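You operate a simulated robot arm through the tools that you are given. There is no shell and no other tool.

You are at the controls of a simulated robot arm. One attempt, no reset.

## Task
Put things in order on the top of the dark table. At the end: the short yellow hose stands where the orange purge block stood; the coupler from the top of the dark table stands where the short yellow hose stood; the short grey hose from the top of the dark table stands where the coupler stood; the orange purge block is on the brown parts box (marked "Lamps"); whatever was shut is shut again. Leave all else as you found it, and nothing knocked over.

The check looks at the end state, three seconds after you hand in, the way a careful person would. Anything else that was tipped, shoved, dropped, spilled or broken makes it a failure.

## Robot
A 7-joint arm with a two-finger parallel gripper, fixed in place. Base frame: the origin is at the foot of the arm, x ahead of it, y to its left, z up; the work surface is at about z = 0. Units: mm, degrees, N and s.
With the tool pointing down near the work surface it reaches from about 220 to 580 mm from the base axis. Its first joint turns from -66.0 to 66.0 degrees. Payload 2.5 kg.
The tool frame sits at the grasp point between the pads (the TCP): z along the fingers, y along the line on which they close. The tips reach 23 mm beyond it. Largest opening 94 mm; finger width 38, thickness 10; the body of the gripper, 54 by 96 mm, starts 39 mm behind the TCP.
Orientation is that of the tool frame in the base frame, as [roll, pitch, yaw] about the fixed x, y, z axes, in that order (R = Rz(yaw) Ry(pitch) Rx(roll)). With the fingers straight down and closing along the base's y, the tool's x points along the base's -x, its y along +y and its z along -z.

## Interface
- The arm moves only by the tool move_arm. Its argument "steps" is one flat list of numbers, 7 for each row, row after row: the closure in counts, from 0 (fully open) to 255 (shut), then the shift along the base's x, y, z in mm, then the turn, a rotation vector about the base's x, y, z in rad. In form: [fingers, tx, ty, tz, wx, wy, wz, fingers, tx, ty, tz, wx, wy, wz, ...]. A call has 1 to 20 rows; each row shifts and turns the commanded pose from where the row before left it. Each row takes 0.2 s and may step no farther than 50 mm and 8.6 degrees from the row before; otherwise, or with a gripper value out of range, the whole call is refused. Where a pose cannot be reached the arm comes as near as it can. A force on the tool above 40 N (or 10 N above the force at the start of the call, whichever is more), or a blocked arm, ends the call early, and 0.2 s more pass. Each finger travels about 108 mm/s and halts on what it meets, pressing with about 36 N; the grip force reading is that of the motor and also rises with nothing between the fingers. The clock runs only during rows and for 0.2 s after the last one: add rows that do not move to give the fingers time. It gives the time, the measured TCP pose, the force on the tool (base axes), the opening and the grip force at its end, in the units of the frame above (readings bear some noise), with the torque about the TCP (base axes, N m) and any sound that the robot's microphone picked up, and new pictures: "views" is both (left out), scene, wrist or none.
- Cameras (640 x 400 px; columns grow to the right, rows downward): "scene" is fixed at [133, -419, 552.2]; the picture's right is [0.74, -0.67, 0.00], its down [-0.36, -0.40, -0.84] and it looks along [0.56, 0.63, -0.54] (base axes); focal length 311 px, centre (320, 200). "wrist" rides on the gripper at [86, 16, -74] in the tool frame; the picture's right is [-0.18, 0.98, 0.00], its down [-0.58, -0.11, -0.81] and it looks along [-0.79, -0.15, 0.59] (tool axes); focal length 243 px, centre (320, 200). There is no depth. A picture from a camera that has moved, and an enlarged one, comes with that camera's place and axes in the base frame and with its lens. The place of the scene camera against the robot may be out by one fixed shift of up to 12 mm in any direction.
- enlarge(camera, box): a new picture of the part [left, top, right, bottom] of that camera's present view, enlarged. It takes no simulated time.
- job_done(): hands the job in; it is judged then, once.

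Places have to be worked out from the pictures, the camera data and where the tool is seen. Open the gripper and draw the arm clear of the work before you hand the job in, unless the task says otherwise.

The tools are called after "Request:" as a command line: name --argument value ..., lists and objects as JSON in quotes. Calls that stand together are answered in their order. move_arm: Moves the arm, as the interface text tells. Its arguments: {"type":"object","properties":{"steps":{"type":"array","items":{"type":"number"}},"views":{"type":"string","enum":["both","scene","wrist","none"]}},"required":["steps"]} The other tools are called the same way: enlarge (camera, box) takes an enlarged picture of a part of a camera's view; job_done () hands the job in.

At the start:

```text
time: 0.0
eef_pos: [413.0, 96.4, 333.8]
orientation: [-180.0, 0.0, 179.9]
force: [0.1, -0.1, 0.6]
ft_torque: [0.0, 0.01, -0.02]
opening: 93.9
gripper_force: 0.0
```

scene: 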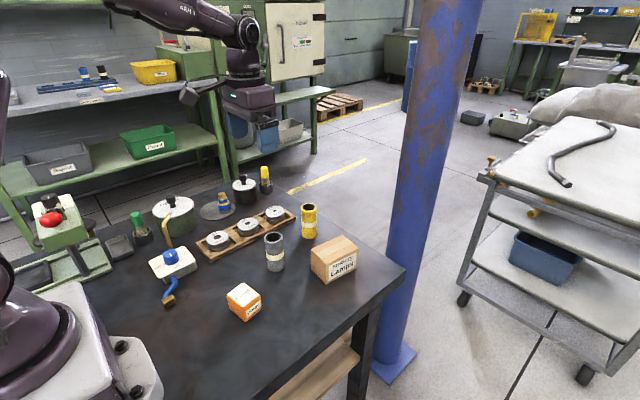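
wrist: 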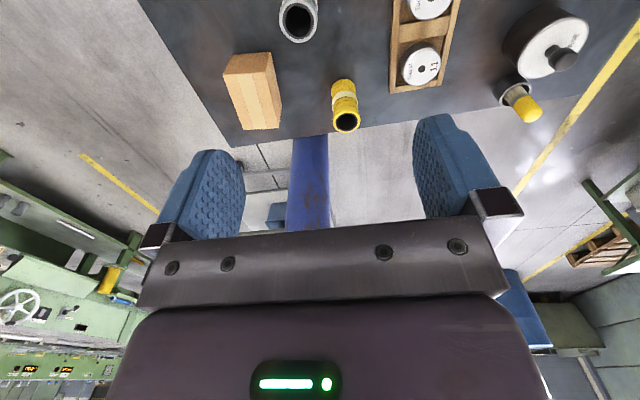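

I start by looking closer at the table in both views to identify the items.

Request:
enlarge --camera "scene" --box '[100, 160, 260, 320]'

Request:
enlarge --camera "scene" --box '[200, 180, 400, 330]'

Request:
enlarge --camera "wrist" --box '[130, 0, 640, 160]'

Request:
enlarge --camera "scene" --box '[0, 160, 130, 300]'

```text
2.50 times, centred on (180, 240) of scene
camera zoom: at [133.0, -419.0, 552.2], right [0.74, -0.67, 0.0], down [-0.36, -0.4, -0.84], along [0.56, 0.63, -0.54], focal length 778 px, centre (670, 100)
```

zoom: 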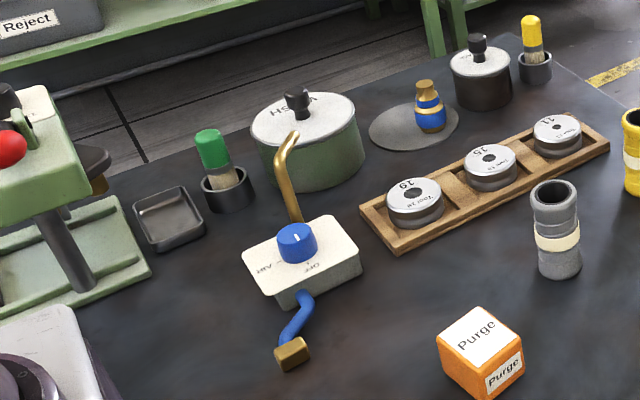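

```text
2.67 times, centred on (300, 255) of scene
camera zoom: at [133.0, -419.0, 552.2], right [0.74, -0.67, 0.0], down [-0.36, -0.4, -0.84], along [0.56, 0.63, -0.54], focal length 830 px, centre (373, 53)
```

zoom: 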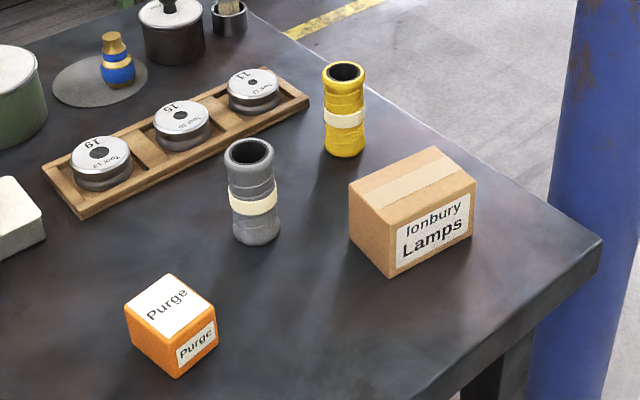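

```text
1.25 times, centred on (385, 80) of wrist
camera zoom: at [326.7, 111.9, 407.7], right [0.18, 0.98, 0.0], down [0.58, -0.11, 0.81], along [0.79, -0.15, -0.59], focal length 304 px, centre (238, 351)
```

zoom: 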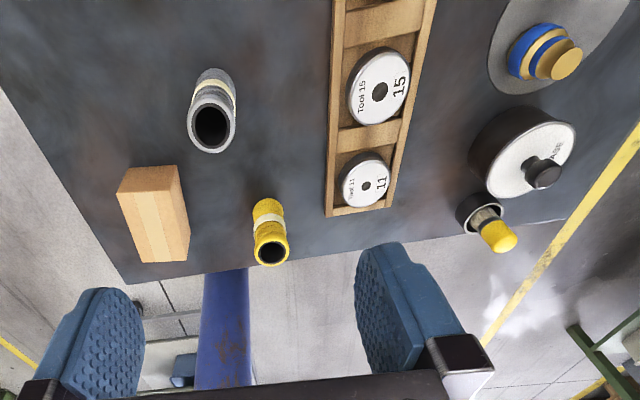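

```text
2.86 times, centred on (65, 230) of scene
camera zoom: at [133.0, -419.0, 552.2], right [0.74, -0.67, 0.0], down [-0.36, -0.4, -0.84], along [0.56, 0.63, -0.54], focal length 889 px, centre (1049, 114)
```

zoom: 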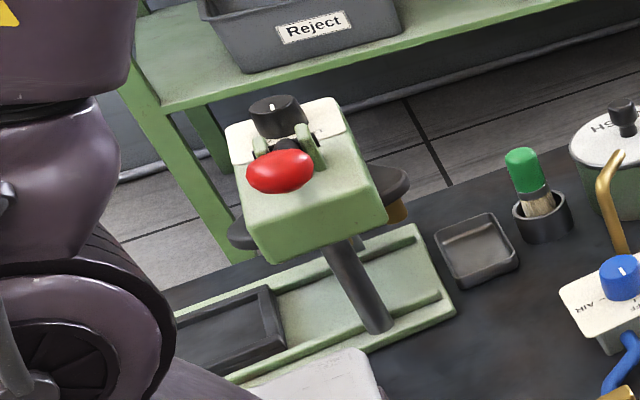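

I look closely at the blue-gold piece on its grey disc and at the hoses.

Request:
enlarge --camera "scene" --box '[185, 160, 285, 230]'

Request:
enlarge --camera "wrist" --box '[470, 0, 640, 110]'

Request:
enlarge --camera "scene" --box '[0, 40, 240, 190]'

Request:
enlarge --camera "scene" --box '[440, 0, 640, 125]'

```text
5.71 times, centred on (235, 195) of scene
camera zoom: at [133.0, -419.0, 552.2], right [0.74, -0.67, 0.0], down [-0.36, -0.4, -0.84], along [0.56, 0.63, -0.54], focal length 1778 px, centre (806, 229)
```

zoom: 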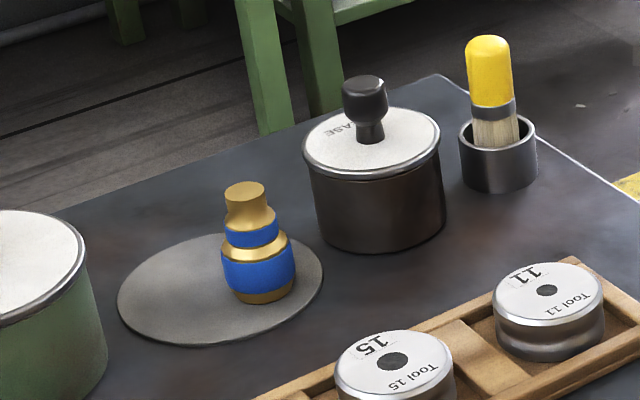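

```text
3.64 times, centred on (555, 55) of wrist
camera zoom: at [326.7, 111.9, 407.7], right [0.18, 0.98, 0.0], down [0.58, -0.11, 0.81], along [0.79, -0.15, -0.59], focal length 882 px, centre (-534, 727)
```

zoom: 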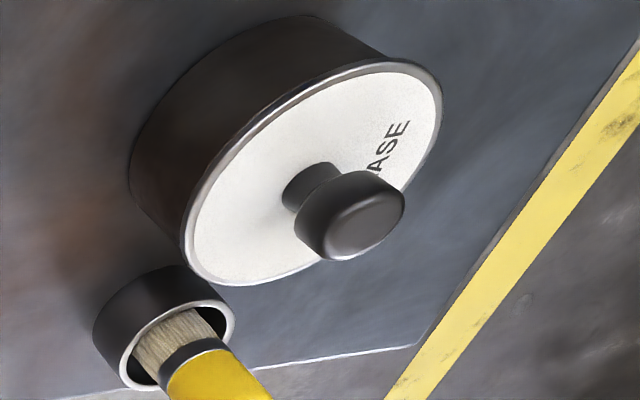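

```text
2.67 times, centred on (120, 115) of scene
camera zoom: at [133.0, -419.0, 552.2], right [0.74, -0.67, 0.0], down [-0.36, -0.4, -0.84], along [0.56, 0.63, -0.54], focal length 830 px, centre (853, 427)
```

zoom: 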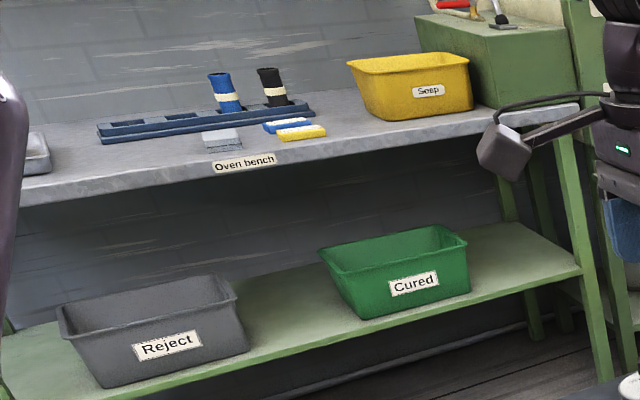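

```text
3.20 times, centred on (540, 62) of scene
camera zoom: at [133.0, -419.0, 552.2], right [0.74, -0.67, 0.0], down [-0.36, -0.4, -0.84], along [0.56, 0.63, -0.54], focal length 996 px, centre (-384, 640)
```

zoom: 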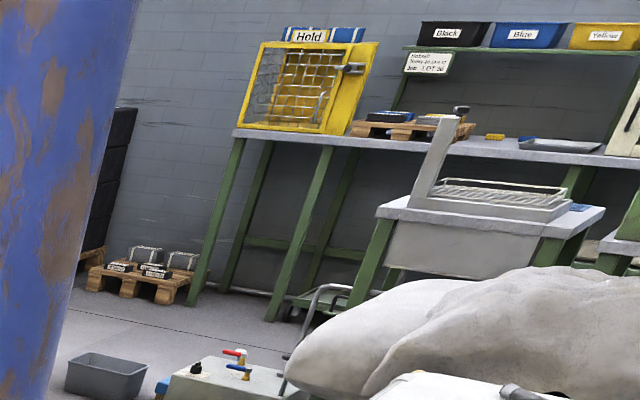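

The blue-gold coupler stands on a thin disc; from the scene view I estimate orange block ≈(302,10), grey hose ≈(421,66), yellow hose ≈(562,108), coupler ≈(445,376), box centre ≈(528,-27) with top ≈57 high. I move above/behind the orange block to measure it with the wrist camera.

Request:
move_arm --steps '[0, -31, -21.5, -21, 0, 0, 0, 0, -31, -21.5, -21, 0, 0, 0, 0, -31, -21.5, -21, 0, 0, 0, 0, -31, -21.5, -21, 0, 0, 0, 0, 0, 0, 0, 0, 0, 0]'

```text
time: 1.2
eef_pos: [290.6, 12.1, 248.7]
orientation: [-180.0, 0.0, 180.0]
force: [0.5, -0.3, 0.3]
ft_torque: [0.01, -0.01, -0.02]
opening: 93.7
gripper_force: 0.0
camera wrist: at [203.9, 27.7, 323.2], right [0.18, 0.98, 0.0], down [0.58, -0.11, 0.81], along [0.79, -0.15, -0.59], focal length 243 px, centre (320, 200)
```

scene: 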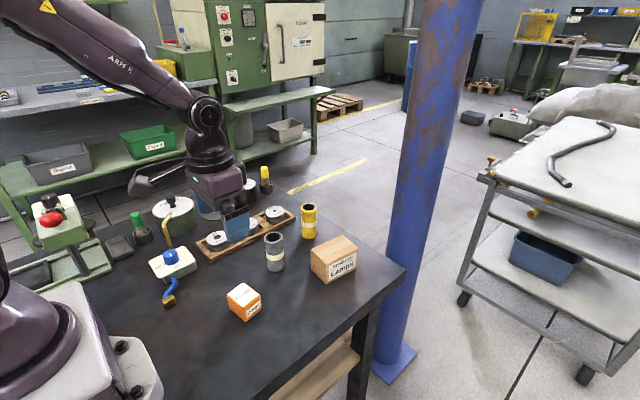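
wrist: 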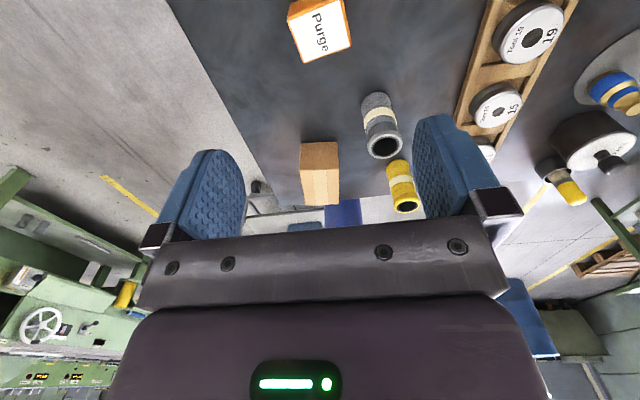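

The block appears at the top of the wrist picture, consistent with about (298,10). I enlarge it for its corners and yaw.

Request:
enlarge --camera "wrist" --box '[260, 0, 420, 100]'

Request:
enlarge --camera "wrist" --box '[280, 80, 440, 220]'

Request:
enlarge --camera "scene" --box '[215, 270, 275, 330]'

```text
4.00 times, centred on (340, 50) of wrist
camera zoom: at [203.9, 27.7, 323.2], right [0.18, 0.98, 0.0], down [0.58, -0.11, 0.81], along [0.79, -0.15, -0.59], focal length 970 px, centre (240, 800)
```

zoom: 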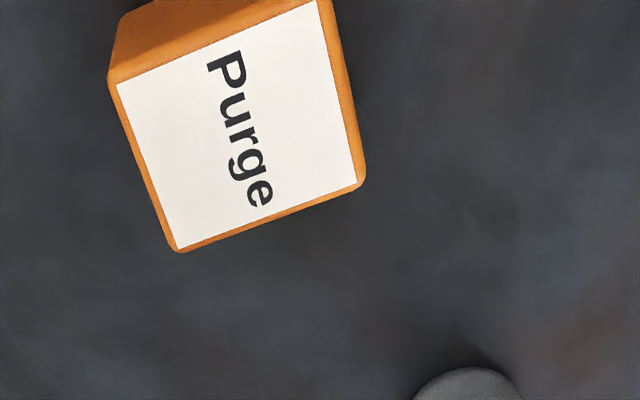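

```text
2.86 times, centred on (360, 150) of wrist
camera zoom: at [203.9, 27.7, 323.2], right [0.18, 0.98, 0.0], down [0.58, -0.11, 0.81], along [0.79, -0.15, -0.59], focal length 693 px, centre (206, 343)
```

zoom: 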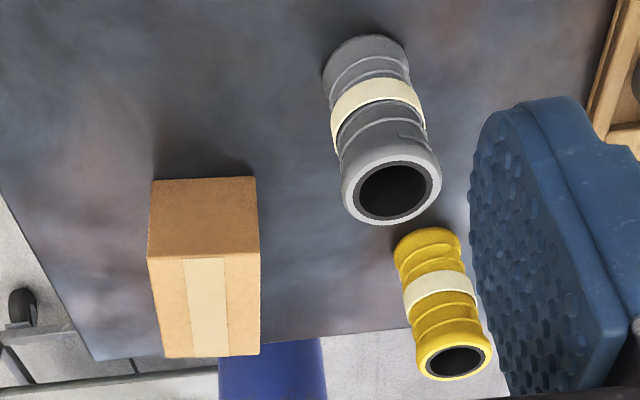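

```text
6.67 times, centred on (245, 300) of scene
camera zoom: at [133.0, -419.0, 552.2], right [0.74, -0.67, 0.0], down [-0.36, -0.4, -0.84], along [0.56, 0.63, -0.54], focal length 2075 px, centre (820, -467)
```

zoom: 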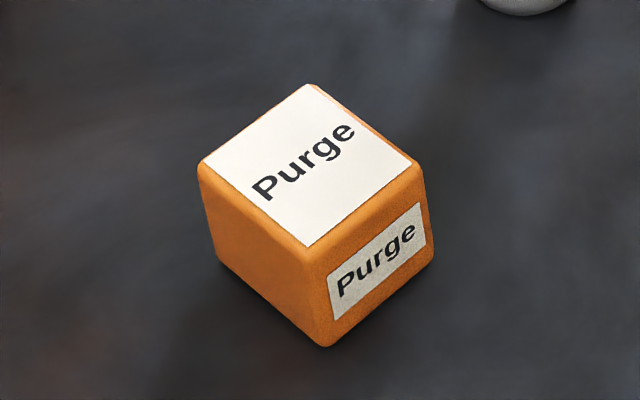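

The block is about 41 (x) × 52 (y) mm, yawed about +7.5°, centred near (300,10); the box top is about 97×62, yawed about −9°, centred near (525,−30), height about 58. I turn to match the block and descend to just above it.

Request:
move_arm --steps '[0, 3, -0.7, -40, 0, 0, 0.065, 0, 3, -0.7, -40, 0, 0, 0.065, 0, 3, -0.7, -40, 0, 0, 0, 0, 0, 0, -30, 0, 0, 0, 0, 0, 0, 0, 0, 0, 0]'

```text
time: 2.4
eef_pos: [297.7, 6.2, 98.3]
orientation: [180.0, -0.1, -172.5]
force: [0.2, 0.0, -0.1]
ft_torque: [-0.03, -0.01, 0.0]
opening: 94.0
gripper_force: 0.0
camera wrist: at [209.8, 11.4, 172.9], right [0.06, 1.0, 0.0], down [0.59, -0.03, 0.81], along [0.81, -0.04, -0.59], focal length 243 px, centre (320, 200)
```

scene: 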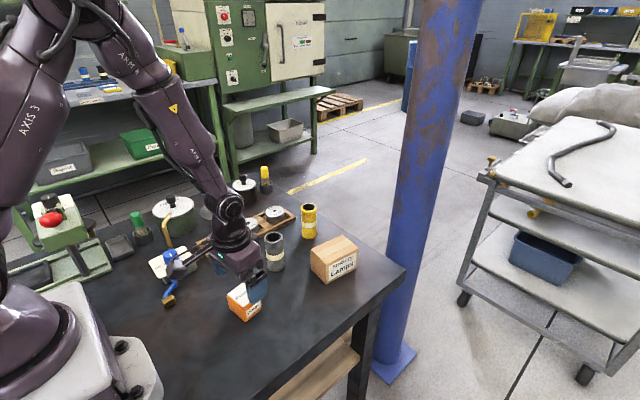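
wrist: 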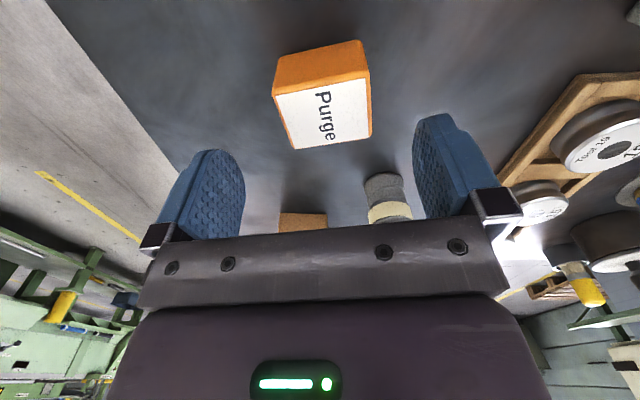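

Corners re-measured up close put the block centre at (301,10.7) with 7.8° yaw. I take a still reading to separate noise from offset.

Request:
move_arm --steps '[0, 0, 0, 0, 0, 0, 0]' --views "none"

Request:
move_arm --steps '[0, 0, 0, 0, 0, 0, 0]' --views "none"

```text
time: 2.8
eef_pos: [297.4, 7.5, 99.7]
orientation: [180.0, 0.0, -172.7]
force: [-0.2, 0.1, 0.4]
ft_torque: [0.01, -0.01, -0.01]
opening: 94.2
gripper_force: 0.0
```

```text
time: 3.2
eef_pos: [298.0, 6.6, 100.2]
orientation: [179.9, 0.0, -172.7]
force: [0.6, -0.7, 0.9]
ft_torque: [0.01, 0.03, -0.01]
opening: 93.9
gripper_force: 0.2
```

The steady TCP reading is (297.7,6.9,99.5), so I correct by (+3.3,+3.8) and lower to z≈28, then close.

Request:
move_arm --steps '[0, 3.3, 3.8, -20, 0, 0, 0, 0, 0, 0, -30, 0, 0, 0, 0, 0, 0, -21, 0, 0, 0, 0, 0, 0, 0, 0, 0, 0]'

```text
time: 4.2
eef_pos: [302.5, 9.5, 28.8]
orientation: [180.0, 0.0, -172.6]
force: [-0.3, -0.1, -0.2]
ft_torque: [0.0, 0.01, 0.0]
opening: 94.0
gripper_force: 0.2
camera wrist: at [214.0, 15.2, 102.2], right [0.06, 1.0, 0.0], down [0.59, -0.03, 0.81], along [0.81, -0.04, -0.59], focal length 243 px, centre (320, 200)
```

scene: 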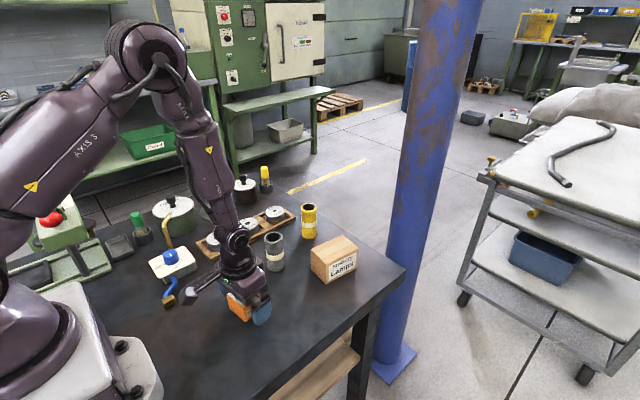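
wrist: 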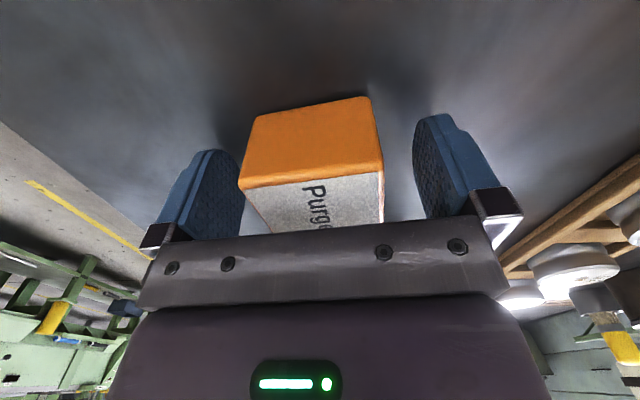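

The block sits between the pads, so I close on it and lift slightly to check the grip.

Request:
move_arm --steps '[255, 0, 0, 0, 0, 0, 0, 255, 0, 0, 0, 0, 0, 0, 255, 0, 0, 0, 0, 0, 0, 255, 0, 0, 20, 0, 0, 0, 255, 0, 0, 20, 0, 0, 0, 255, 0, 0, 0, 0, 0, 0]'

```text
time: 5.6
eef_pos: [301.7, 11.2, 69.5]
orientation: [-180.0, 0.0, -172.6]
force: [-0.4, 0.9, -0.5]
ft_torque: [-0.01, 0.0, 0.0]
opening: 55.5
gripper_force: 36.3
camera wrist: at [213.8, 16.6, 143.7], right [0.06, 1.0, 0.0], down [0.59, -0.03, 0.81], along [0.8, -0.04, -0.59], focal length 243 px, centre (320, 200)
```

scene: 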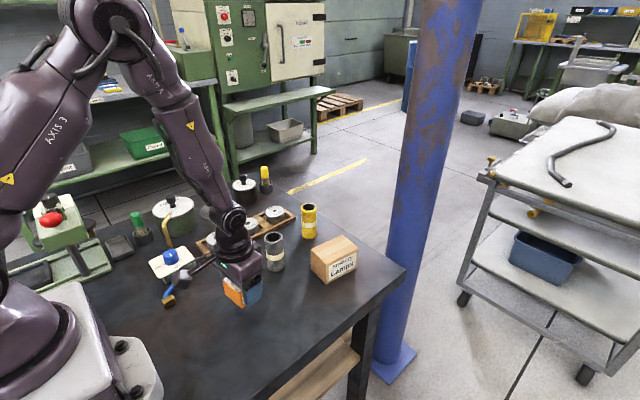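
wrist: 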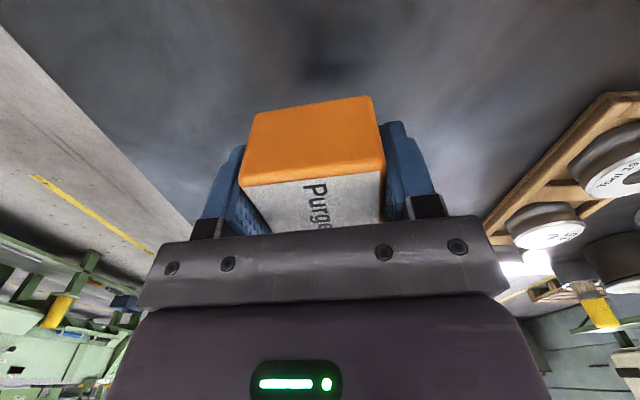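

Grip holds at 55.5 mm. I lift and carry it above the box, turning by −0.29 rad to align with the box.

Request:
move_arm --steps '[255, 0, 0, 45, 0, 0, 0, 255, 0, 0, 45, 0, 0, 0, 255, 44, -8, 0, 0, 0, -0.058, 255, 44, -8, 0, 0, 0, -0.058, 255, 44, -8, 0, 0, 0, -0.058, 255, 44, -8, 0, 0, 0, -0.058, 255, 44, -8, 0, 0, 0, -0.058, 255, 0, 0, 0, 0, 0, 0, 255, 0, 0, 0, 0, 0, 0]'

```text
time: 7.6
eef_pos: [519.4, -28.6, 158.5]
orientation: [179.9, -0.1, 170.8]
force: [-0.5, -0.1, -0.8]
ft_torque: [0.01, -0.01, 0.0]
opening: 55.5
gripper_force: 35.6
camera wrist: at [436.9, 0.8, 233.0], right [0.34, 0.94, 0.0], down [0.56, -0.2, 0.81], along [0.76, -0.27, -0.59], focal length 243 px, centre (320, 200)
```

scene: 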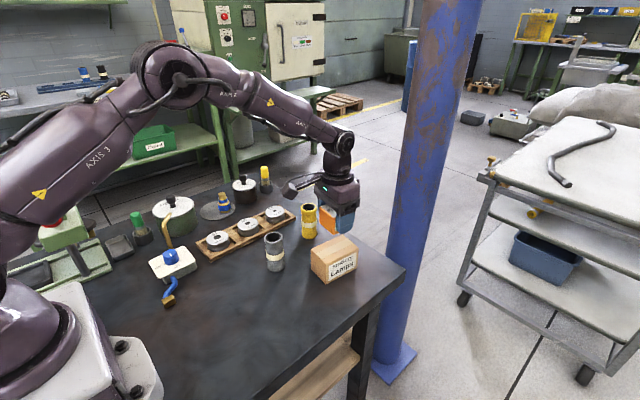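
wrist: 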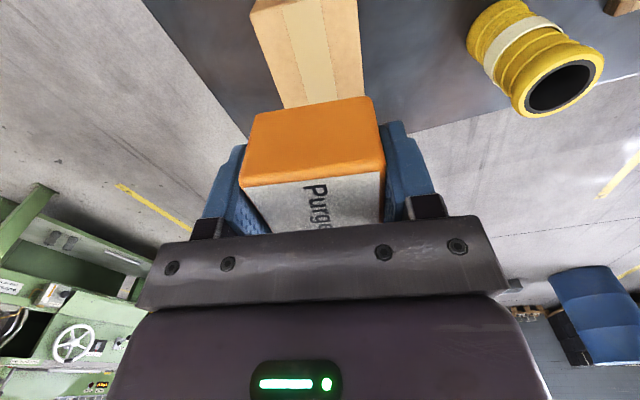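

I enlarge the wrist view to relate the box's top edges to the held block.

Request:
enlarge --camera "wrist" --box '[220, 0, 420, 125]'

Request:
enlarge --camera "scene" --box '[270, 160, 400, 290]'

Request:
enlarge --camera "wrist" --box '[420, 0, 640, 140]'

```text
3.20 times, centred on (320, 62) of wrist
camera zoom: at [436.9, 0.8, 233.0], right [0.34, 0.94, 0.0], down [0.56, -0.2, 0.81], along [0.76, -0.27, -0.59], focal length 776 px, centre (320, 640)
```

zoom: 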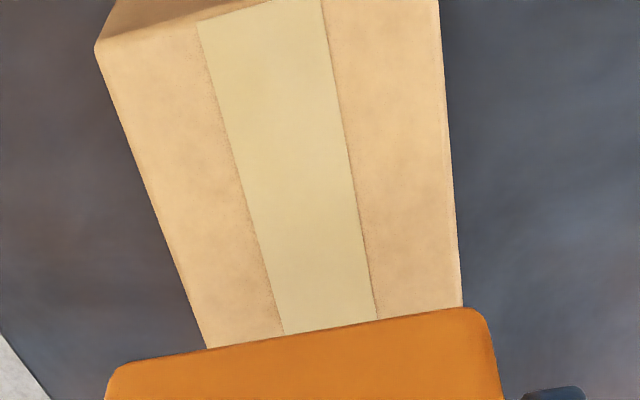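

```text
3.08 times, centred on (335, 225) of scene
camera zoom: at [133.0, -419.0, 552.2], right [0.74, -0.67, 0.0], down [-0.36, -0.4, -0.84], along [0.56, 0.63, -0.54], focal length 958 px, centre (274, 123)
```

zoom: 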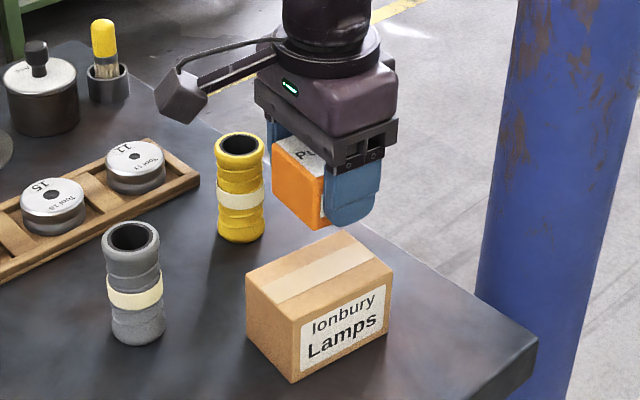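

```text
2.86 times, centred on (530, 70) of wrist
camera zoom: at [436.9, 0.8, 233.0], right [0.34, 0.94, 0.0], down [0.56, -0.2, 0.81], along [0.76, -0.27, -0.59], focal length 693 px, centre (-280, 571)
```

zoom: 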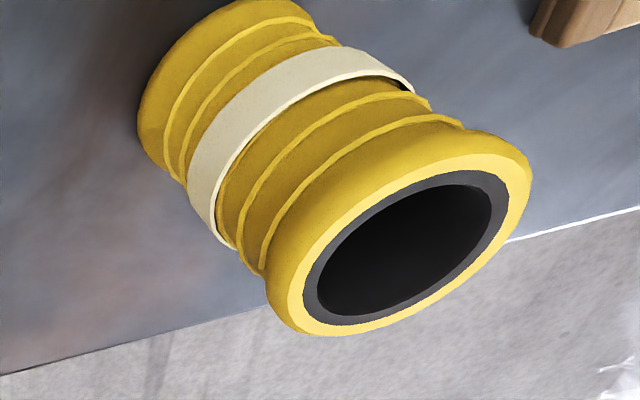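

The box centre from this view is about (522,−31), yaw −8°, so I shift by (+3,−2.4), lower to a few mm above the estimated top and check the gap.

Request:
move_arm --steps '[255, 3, -2.4, -20, 0, 0, 0.015, 255, 0, 0, -25, 0, 0, 0, 255, 0, 0, -16, 0, 0, 0, 255, 0, 0, 0, 0, 0, 0]'

Request:
enlarge --camera "scene" --box '[290, 180, 390, 290]'

```text
time: 8.6
eef_pos: [523.7, -31.2, 97.1]
orientation: [180.0, 0.0, 171.8]
force: [-0.1, -0.1, -1.3]
ft_torque: [0.03, -0.03, 0.01]
opening: 55.6
gripper_force: 35.7
camera wrist: at [440.8, -2.6, 171.6], right [0.32, 0.95, 0.0], down [0.56, -0.19, 0.81], along [0.76, -0.26, -0.59], focal length 243 px, centre (320, 200)
```

scene: 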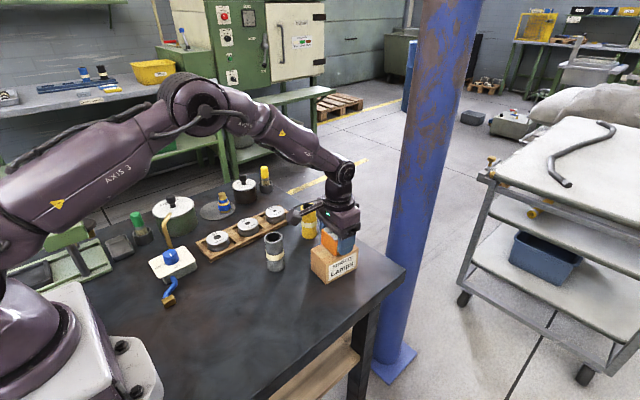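
wrist: 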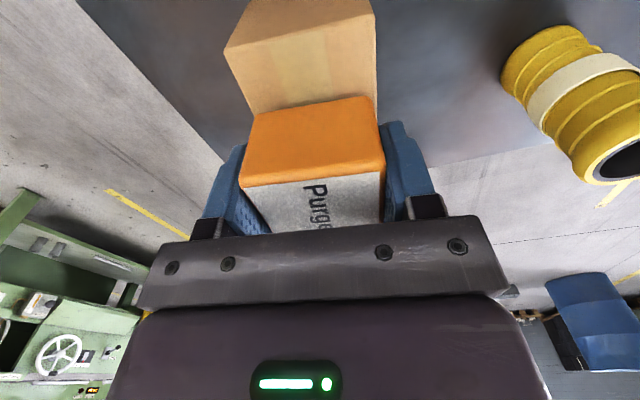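

```text
3.64 times, centred on (340, 235) of scene
camera zoom: at [133.0, -419.0, 552.2], right [0.74, -0.67, 0.0], down [-0.36, -0.4, -0.84], along [0.56, 0.63, -0.54], focal length 1132 px, centre (247, 73)
```

zoom: 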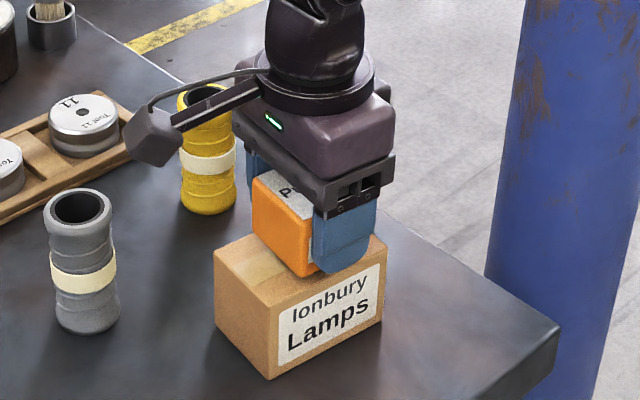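

The block hovers centred about 9 mm above the box. I lower in small steps until contact.

Request:
move_arm --steps '[255, 0, 0, -4, 0, 0, 0, 255, 0, 0, -2, 0, 0, 0, 255, 0, 0, 0, 0, 0, 0]' --views "none"

Request:
enlarge --camera "scene" --box '[300, 200, 380, 290]'

```text
time: 9.4
eef_pos: [525.0, -31.0, 92.7]
orientation: [-179.9, 0.1, 171.7]
force: [-7.6, 0.2, 23.6]
ft_torque: [0.0, 0.54, 0.02]
opening: 55.5
gripper_force: 35.9
```

```text
4.44 times, centred on (340, 245) of scene
camera zoom: at [132.9, -418.9, 552.3], right [0.74, -0.67, 0.0], down [-0.36, -0.4, -0.84], along [0.56, 0.63, -0.54], focal length 1383 px, centre (231, 0)
```

zoom: 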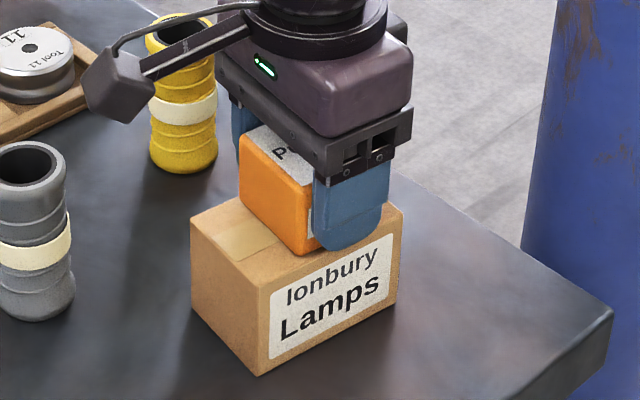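

Contact is made (23.6 N). I ease up 2 mm, open gently, and check before withdrawing.

Request:
move_arm --steps '[255, 0, 0, 2, 0, 0, 0, 255, 0, 0, 0, 0, 0, 0]' --views "none"

Request:
move_arm --steps '[80, 0, 0, 0, 0, 0, 0, 50, 0, 0, 0, 0, 0, 0, 20, 0, 0, 0, 0, 0, 0, 0, 0, 0, 0, 0, 0, 0]'

```text
time: 10.0
eef_pos: [524.6, -30.9, 92.9]
orientation: [180.0, 0.2, 171.7]
force: [4.9, -0.4, 9.1]
ft_torque: [0.04, 0.01, -0.01]
opening: 55.9
gripper_force: 36.6
```

```text
time: 11.0
eef_pos: [523.5, -32.0, 92.9]
orientation: [180.0, 0.0, 171.8]
force: [-0.3, 0.0, 0.9]
ft_torque: [0.0, -0.01, -0.04]
opening: 93.8
gripper_force: 0.0
camera wrist: at [441.0, -2.7, 167.0], right [0.32, 0.95, 0.0], down [0.56, -0.19, 0.81], along [0.76, -0.26, -0.59], focal length 243 px, centre (320, 200)
```

scene: 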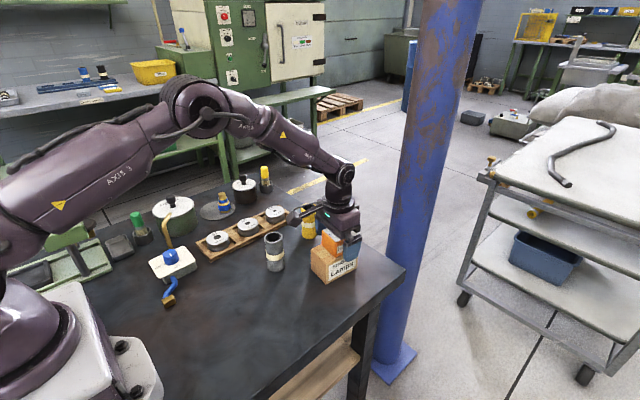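
wrist: 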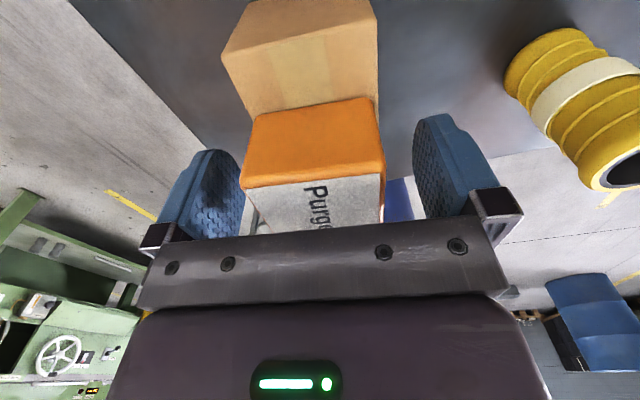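

The block is released and resting on the box. I rise straight up and swing back and left to view the yellow hose.

Request:
move_arm --steps '[0, 0, 0, 40, 0, 0, 0, 0, 0, 0, 40, 0, 0, 0, 0, 0, 0, 40, 0, 0, 0, 0, -20, 32, 10, 0, 0, 0.04, 0, -20, 32, 10, 0, 0, 0.04, 0, -20, 32, 0, 0, 0, 0.04, 0, -5, 35, 0, 0, 0, 0.02, 0, 0, 0, 0, 0, 0, 0]'

Request:
enlarge --camera "wrist" --box '[160, 0, 480, 200]'

Request:
enlarge --camera "scene" --box '[260, 180, 380, 290]'

```text
time: 12.8
eef_pos: [460.3, 101.2, 231.5]
orientation: [179.9, -0.1, 179.8]
force: [0.7, 0.0, -0.6]
ft_torque: [-0.02, -0.01, 0.03]
opening: 94.0
gripper_force: 0.0
camera wrist: at [374.2, 116.7, 306.5], right [0.19, 0.98, 0.0], down [0.58, -0.11, 0.81], along [0.79, -0.15, -0.59], focal length 243 px, centre (320, 200)
```

scene: 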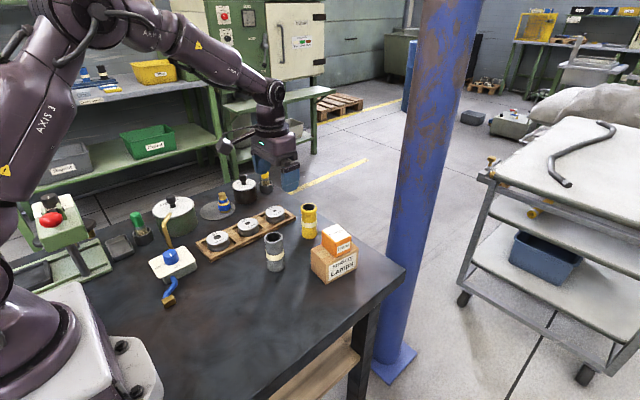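
wrist: 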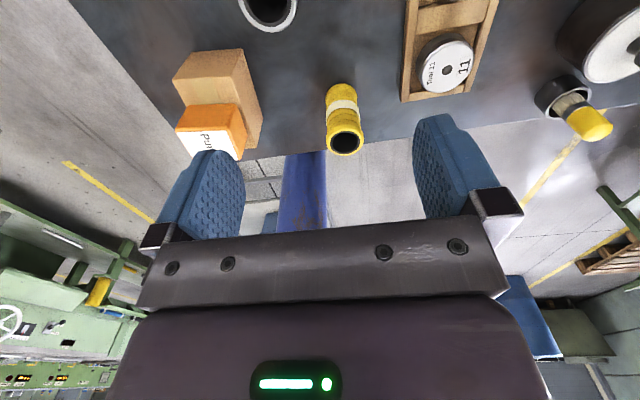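

```text
2.00 times, centred on (320, 100) of wrist
camera zoom: at [374.2, 116.7, 306.5], right [0.19, 0.98, 0.0], down [0.58, -0.11, 0.81], along [0.79, -0.15, -0.59], focal length 485 px, centre (320, 400)
```

zoom: 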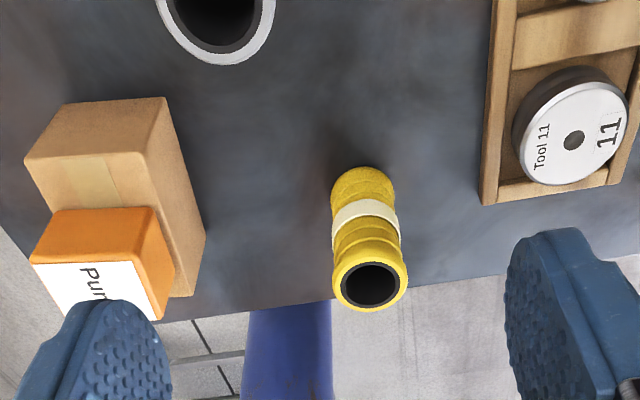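

```text
3.64 times, centred on (320, 235) of scene
camera zoom: at [133.0, -418.9, 552.2], right [0.74, -0.67, 0.0], down [-0.36, -0.4, -0.84], along [0.56, 0.63, -0.54], focal length 1132 px, centre (320, 73)
```

zoom: 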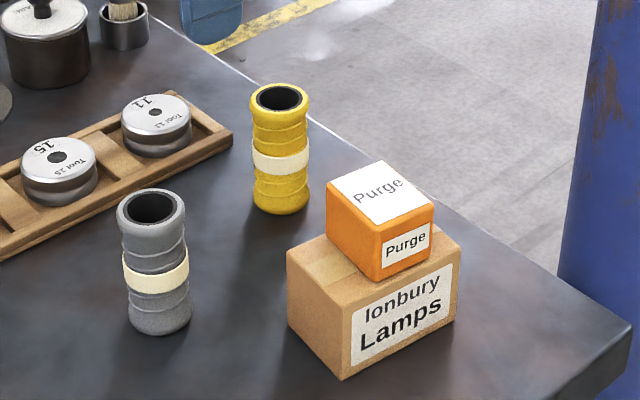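

The block sits squarely on the box. Wrist view puts the yellow hose near (558,111), scene near (563,109); I go closer above it for a finer look.

Request:
move_arm --steps '[0, 42, 5, -20, 0, 0, 0, 0, 42, 5, -20, 0, 0, 0, 0, 0, 0, -31, 0, 0, 0, 0, 0, 0, 0, 0, 0, 0, 0, 0, 0, 0, 0, 0, 0]'

Request:
enlarge --camera "wrist" --box '[240, 0, 440, 160]'

Request:
enlarge --camera "scene" --box '[270, 170, 350, 260]'

```text
time: 14.0
eef_pos: [543.9, 109.9, 160.2]
orientation: [-180.0, 0.0, 179.7]
force: [-1.4, -0.3, 0.3]
ft_torque: [0.04, 0.01, -0.01]
opening: 94.2
gripper_force: 0.0
camera wrist: at [457.3, 125.8, 235.0], right [0.19, 0.98, 0.0], down [0.58, -0.11, 0.81], along [0.79, -0.15, -0.59], focal length 243 px, centre (320, 200)
```

scene: 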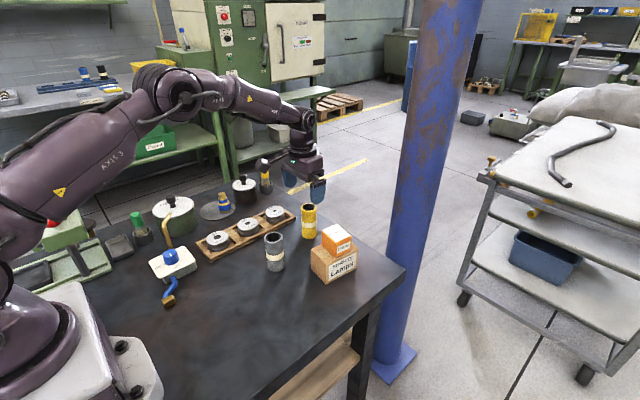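
wrist: 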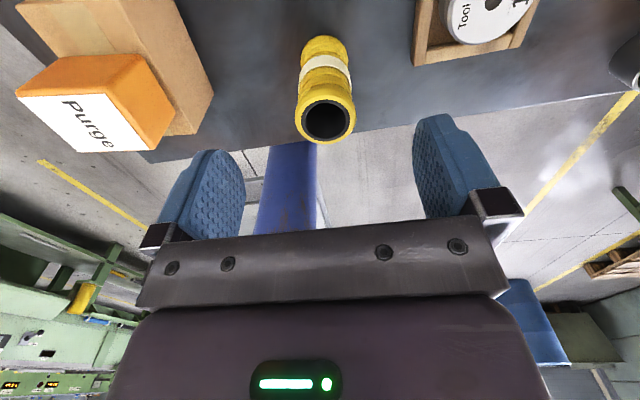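

```text
2.50 times, centred on (340, 80) of wrist
camera zoom: at [457.3, 125.8, 235.0], right [0.19, 0.98, 0.0], down [0.58, -0.11, 0.81], along [0.79, -0.15, -0.59], focal length 606 px, centre (270, 500)
```

zoom: 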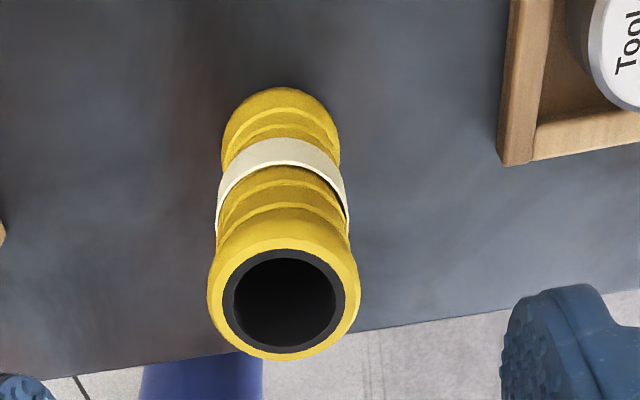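

```text
4.44 times, centred on (310, 215) of scene
camera zoom: at [133.0, -419.0, 552.2], right [0.74, -0.67, 0.0], down [-0.36, -0.4, -0.84], along [0.56, 0.63, -0.54], focal length 1383 px, centre (364, 133)
```

zoom: 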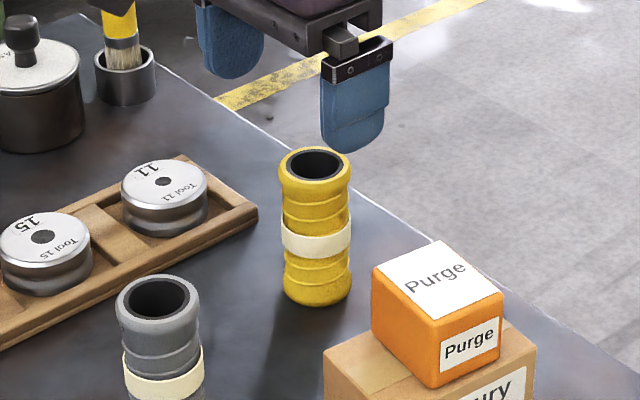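

The hose is about 40 mm wide, centred at about (558.5,111) and roughly 93 high. I shift +14.5 in x and lower to z≈64 with fingers either side.

Request:
move_arm --steps '[0, 14.5, 1, 0, 0, 0, 0, 0, 0, 0, -25, 0, 0, 0, 0, 0, 0, -25, 0, 0, 0, 0, 0, 0, 0, 0, 0, 0]'

Request:
enlarge --camera "scene" --box '[270, 170, 350, 260]'

```text
time: 15.0
eef_pos: [556.7, 113.0, 111.9]
orientation: [179.9, 0.0, 179.8]
force: [-0.1, 0.0, 0.6]
ft_torque: [-0.01, -0.06, 0.01]
opening: 94.2
gripper_force: 0.1
camera wrist: at [470.7, 128.1, 186.1], right [0.19, 0.98, 0.0], down [0.58, -0.11, 0.81], along [0.79, -0.15, -0.59], focal length 243 px, centre (320, 200)
```

scene: 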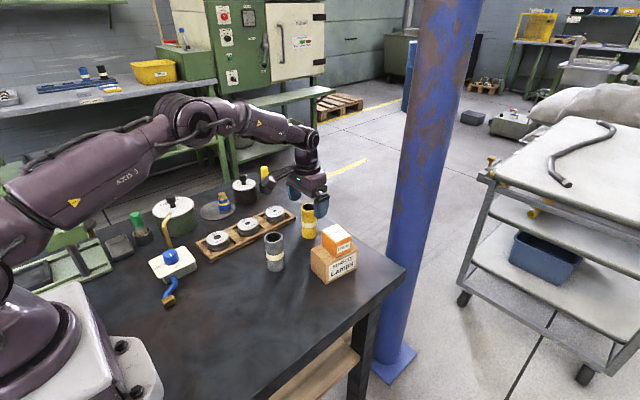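
wrist: 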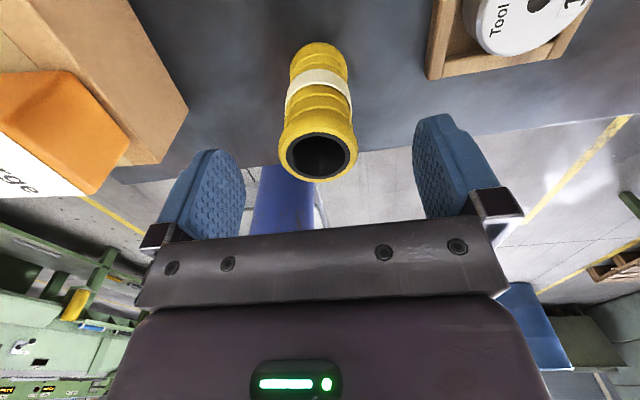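

```text
4.44 times, centred on (310, 215) of scene
camera zoom: at [133.0, -419.0, 552.2], right [0.74, -0.67, 0.0], down [-0.36, -0.4, -0.84], along [0.56, 0.63, -0.54], focal length 1383 px, centre (364, 133)
```

zoom: 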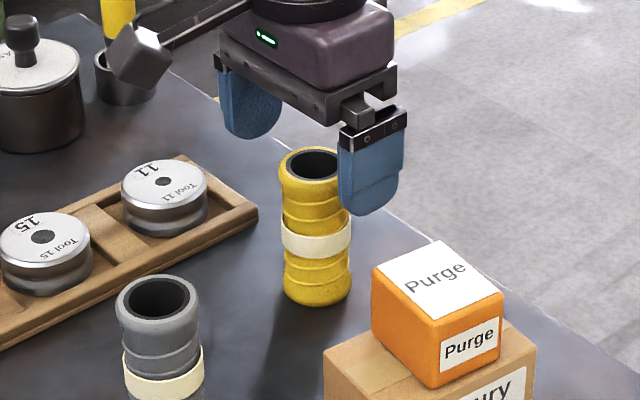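

The hose is between the fingers, centred near (557,110.7). I shift y −2 and lower to z≈63, then read before closing.

Request:
move_arm --steps '[0, 1, -2, -20, 0, 0, 0, 0, 0, 0, -15, 0, 0, 0, 0, 0, 0, -13, 0, 0, 0, 0, 0, 0, 0, 0, 0, 0]'

Request:
enlarge --camera "scene" --box '[270, 170, 350, 260]'

```text
time: 16.0
eef_pos: [558.8, 108.6, 64.9]
orientation: [179.9, 0.0, 179.7]
force: [0.1, -1.3, 0.7]
ft_torque: [0.02, 0.03, -0.05]
opening: 94.0
gripper_force: 0.0
camera wrist: at [472.5, 125.6, 138.7], right [0.19, 0.98, 0.0], down [0.58, -0.11, 0.81], along [0.79, -0.15, -0.59], focal length 243 px, centre (320, 200)
```

scene: 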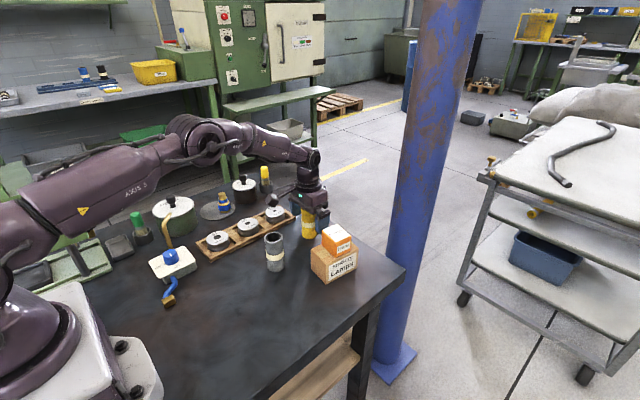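
wrist: 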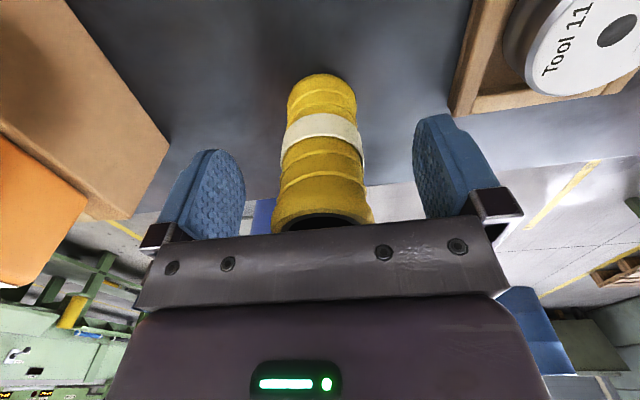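

```text
4.44 times, centred on (310, 215) of scene
camera zoom: at [133.0, -419.0, 552.2], right [0.74, -0.67, 0.0], down [-0.36, -0.4, -0.84], along [0.56, 0.63, -0.54], focal length 1383 px, centre (364, 133)
```

zoom: 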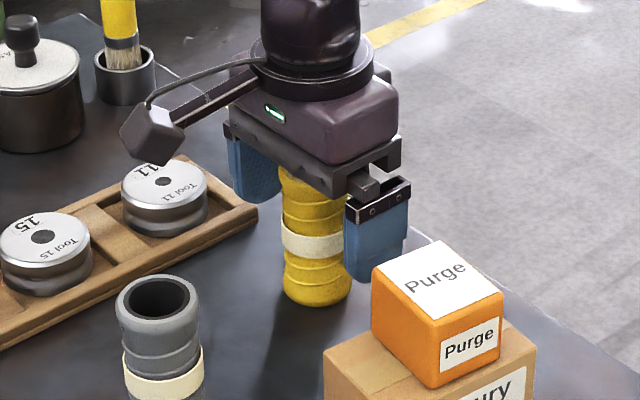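

Aligned; I close gradually, hold, and lift 30 mm to check.

Request:
move_arm --steps '[80, 0, 1, 0, 0, 0, 0, 115, 0, 0, 0, 0, 0, 0, 140, 0, 0, 0, 0, 0, 0, 255, 0, 0, 0, 0, 0, 0, 255, 0, 0, 0, 0, 0, 0, 255, 0, 0, 0, 0, 0, 0, 255, 0, 0, 15, 0, 0, 0, 255, 0, 0, 15, 0, 0, 0, 255, 0, 0, 0, 0, 0, 0]'

Request:
enlarge --camera "scene" --box '[270, 160, 350, 250]'

```text
time: 18.0
eef_pos: [559.9, 109.5, 95.0]
orientation: [180.0, 0.0, 179.7]
force: [0.4, -0.3, -1.7]
ft_torque: [-0.02, 0.01, 0.01]
opening: 44.6
gripper_force: 36.0
camera wrist: at [472.1, 125.9, 168.5], right [0.19, 0.98, 0.0], down [0.58, -0.11, 0.81], along [0.79, -0.15, -0.59], focal length 243 px, centre (320, 200)
```

scene: 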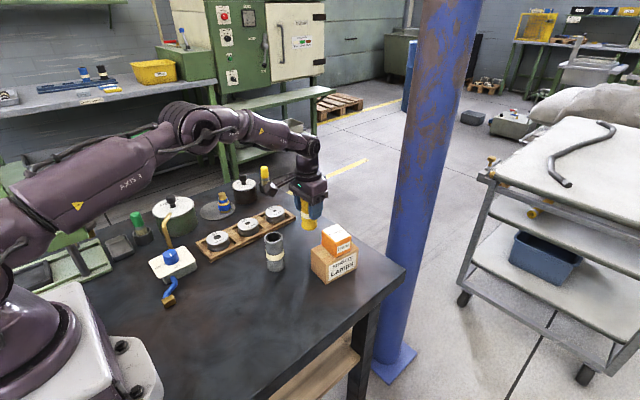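
wrist: 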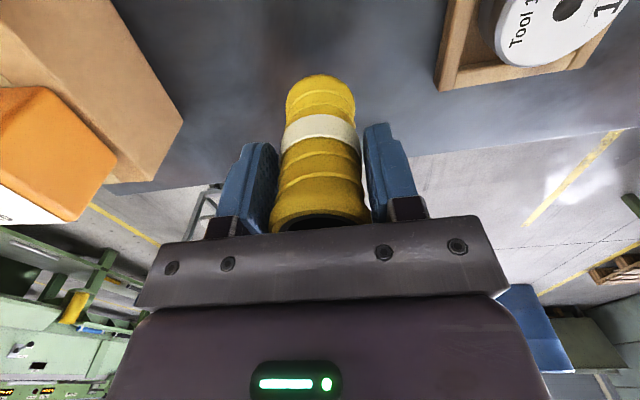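

```text
4.44 times, centred on (310, 205) of scene
camera zoom: at [133.0, -419.0, 552.2], right [0.74, -0.67, 0.0], down [-0.36, -0.4, -0.84], along [0.56, 0.63, -0.54], focal length 1383 px, centre (364, 178)
```

zoom: 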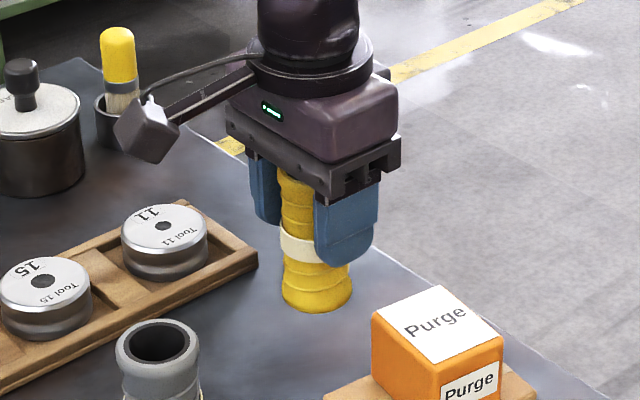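

Firmly held (44.6 mm); hose origin recorded at (559,110). I lift to z≈200 and carry it over to the orange block's former spot (301,10.7).

Request:
move_arm --steps '[255, 0, 0, 35, 0, 0, 0, 255, 0, 0, 35, 0, 0, 0, 255, 0, 0, 35, 0, 0, 0, 255, -37, -14.1, 0, 0, 0, 0, 255, -37, -14.1, 0, 0, 0, 0, 255, -37, -14.1, 0, 0, 0, 0, 255, -37, -14.1, 0, 0, 0, 0, 255, -37, -14.1, 0, 0, 0, 0, 255, -37, -14.1, 0, 0, 0, 0, 255, -36, -14.4, 0, 0, 0, 0, 255, 0, 0, 0, 0, 0, 0, 255, 0, 0, 0, 0, 0, 0]'

Request:
move_arm --steps '[255, 0, 0, 0, 0, 0, 0]' --views "none"

```text
time: 20.6
eef_pos: [299.8, 10.7, 198.3]
orientation: [180.0, 0.0, 179.7]
force: [-0.8, -0.8, -1.1]
ft_torque: [-0.01, -0.01, -0.02]
opening: 44.5
gripper_force: 35.9
camera wrist: at [213.9, 26.7, 273.2], right [0.19, 0.98, 0.0], down [0.58, -0.11, 0.81], along [0.79, -0.15, -0.59], focal length 243 px, centre (320, 200)
```

scene: 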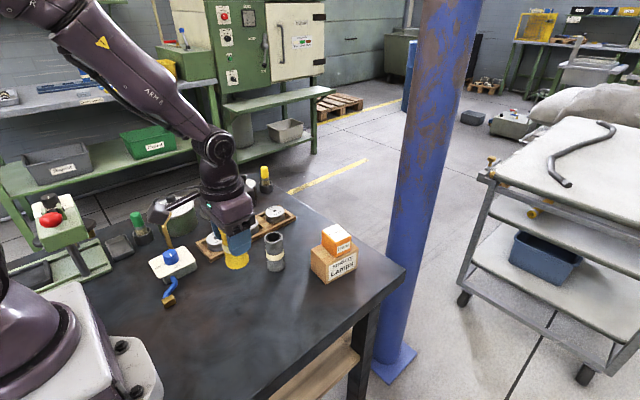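
wrist: 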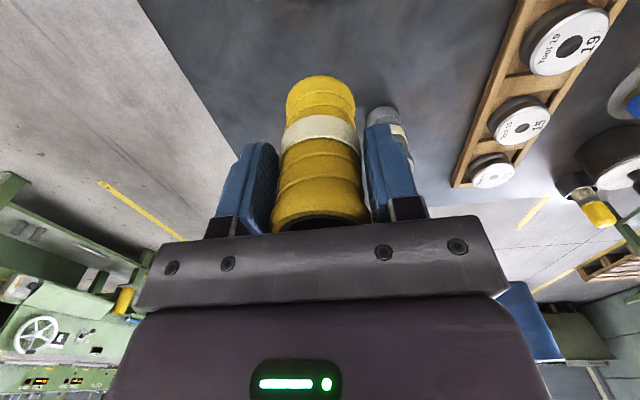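

```text
time: 21.0
eef_pos: [300.3, 9.6, 199.3]
orientation: [179.9, 0.0, 179.7]
force: [0.2, 1.0, -1.6]
ft_torque: [0.02, 0.0, -0.01]
opening: 44.6
gripper_force: 35.7
```

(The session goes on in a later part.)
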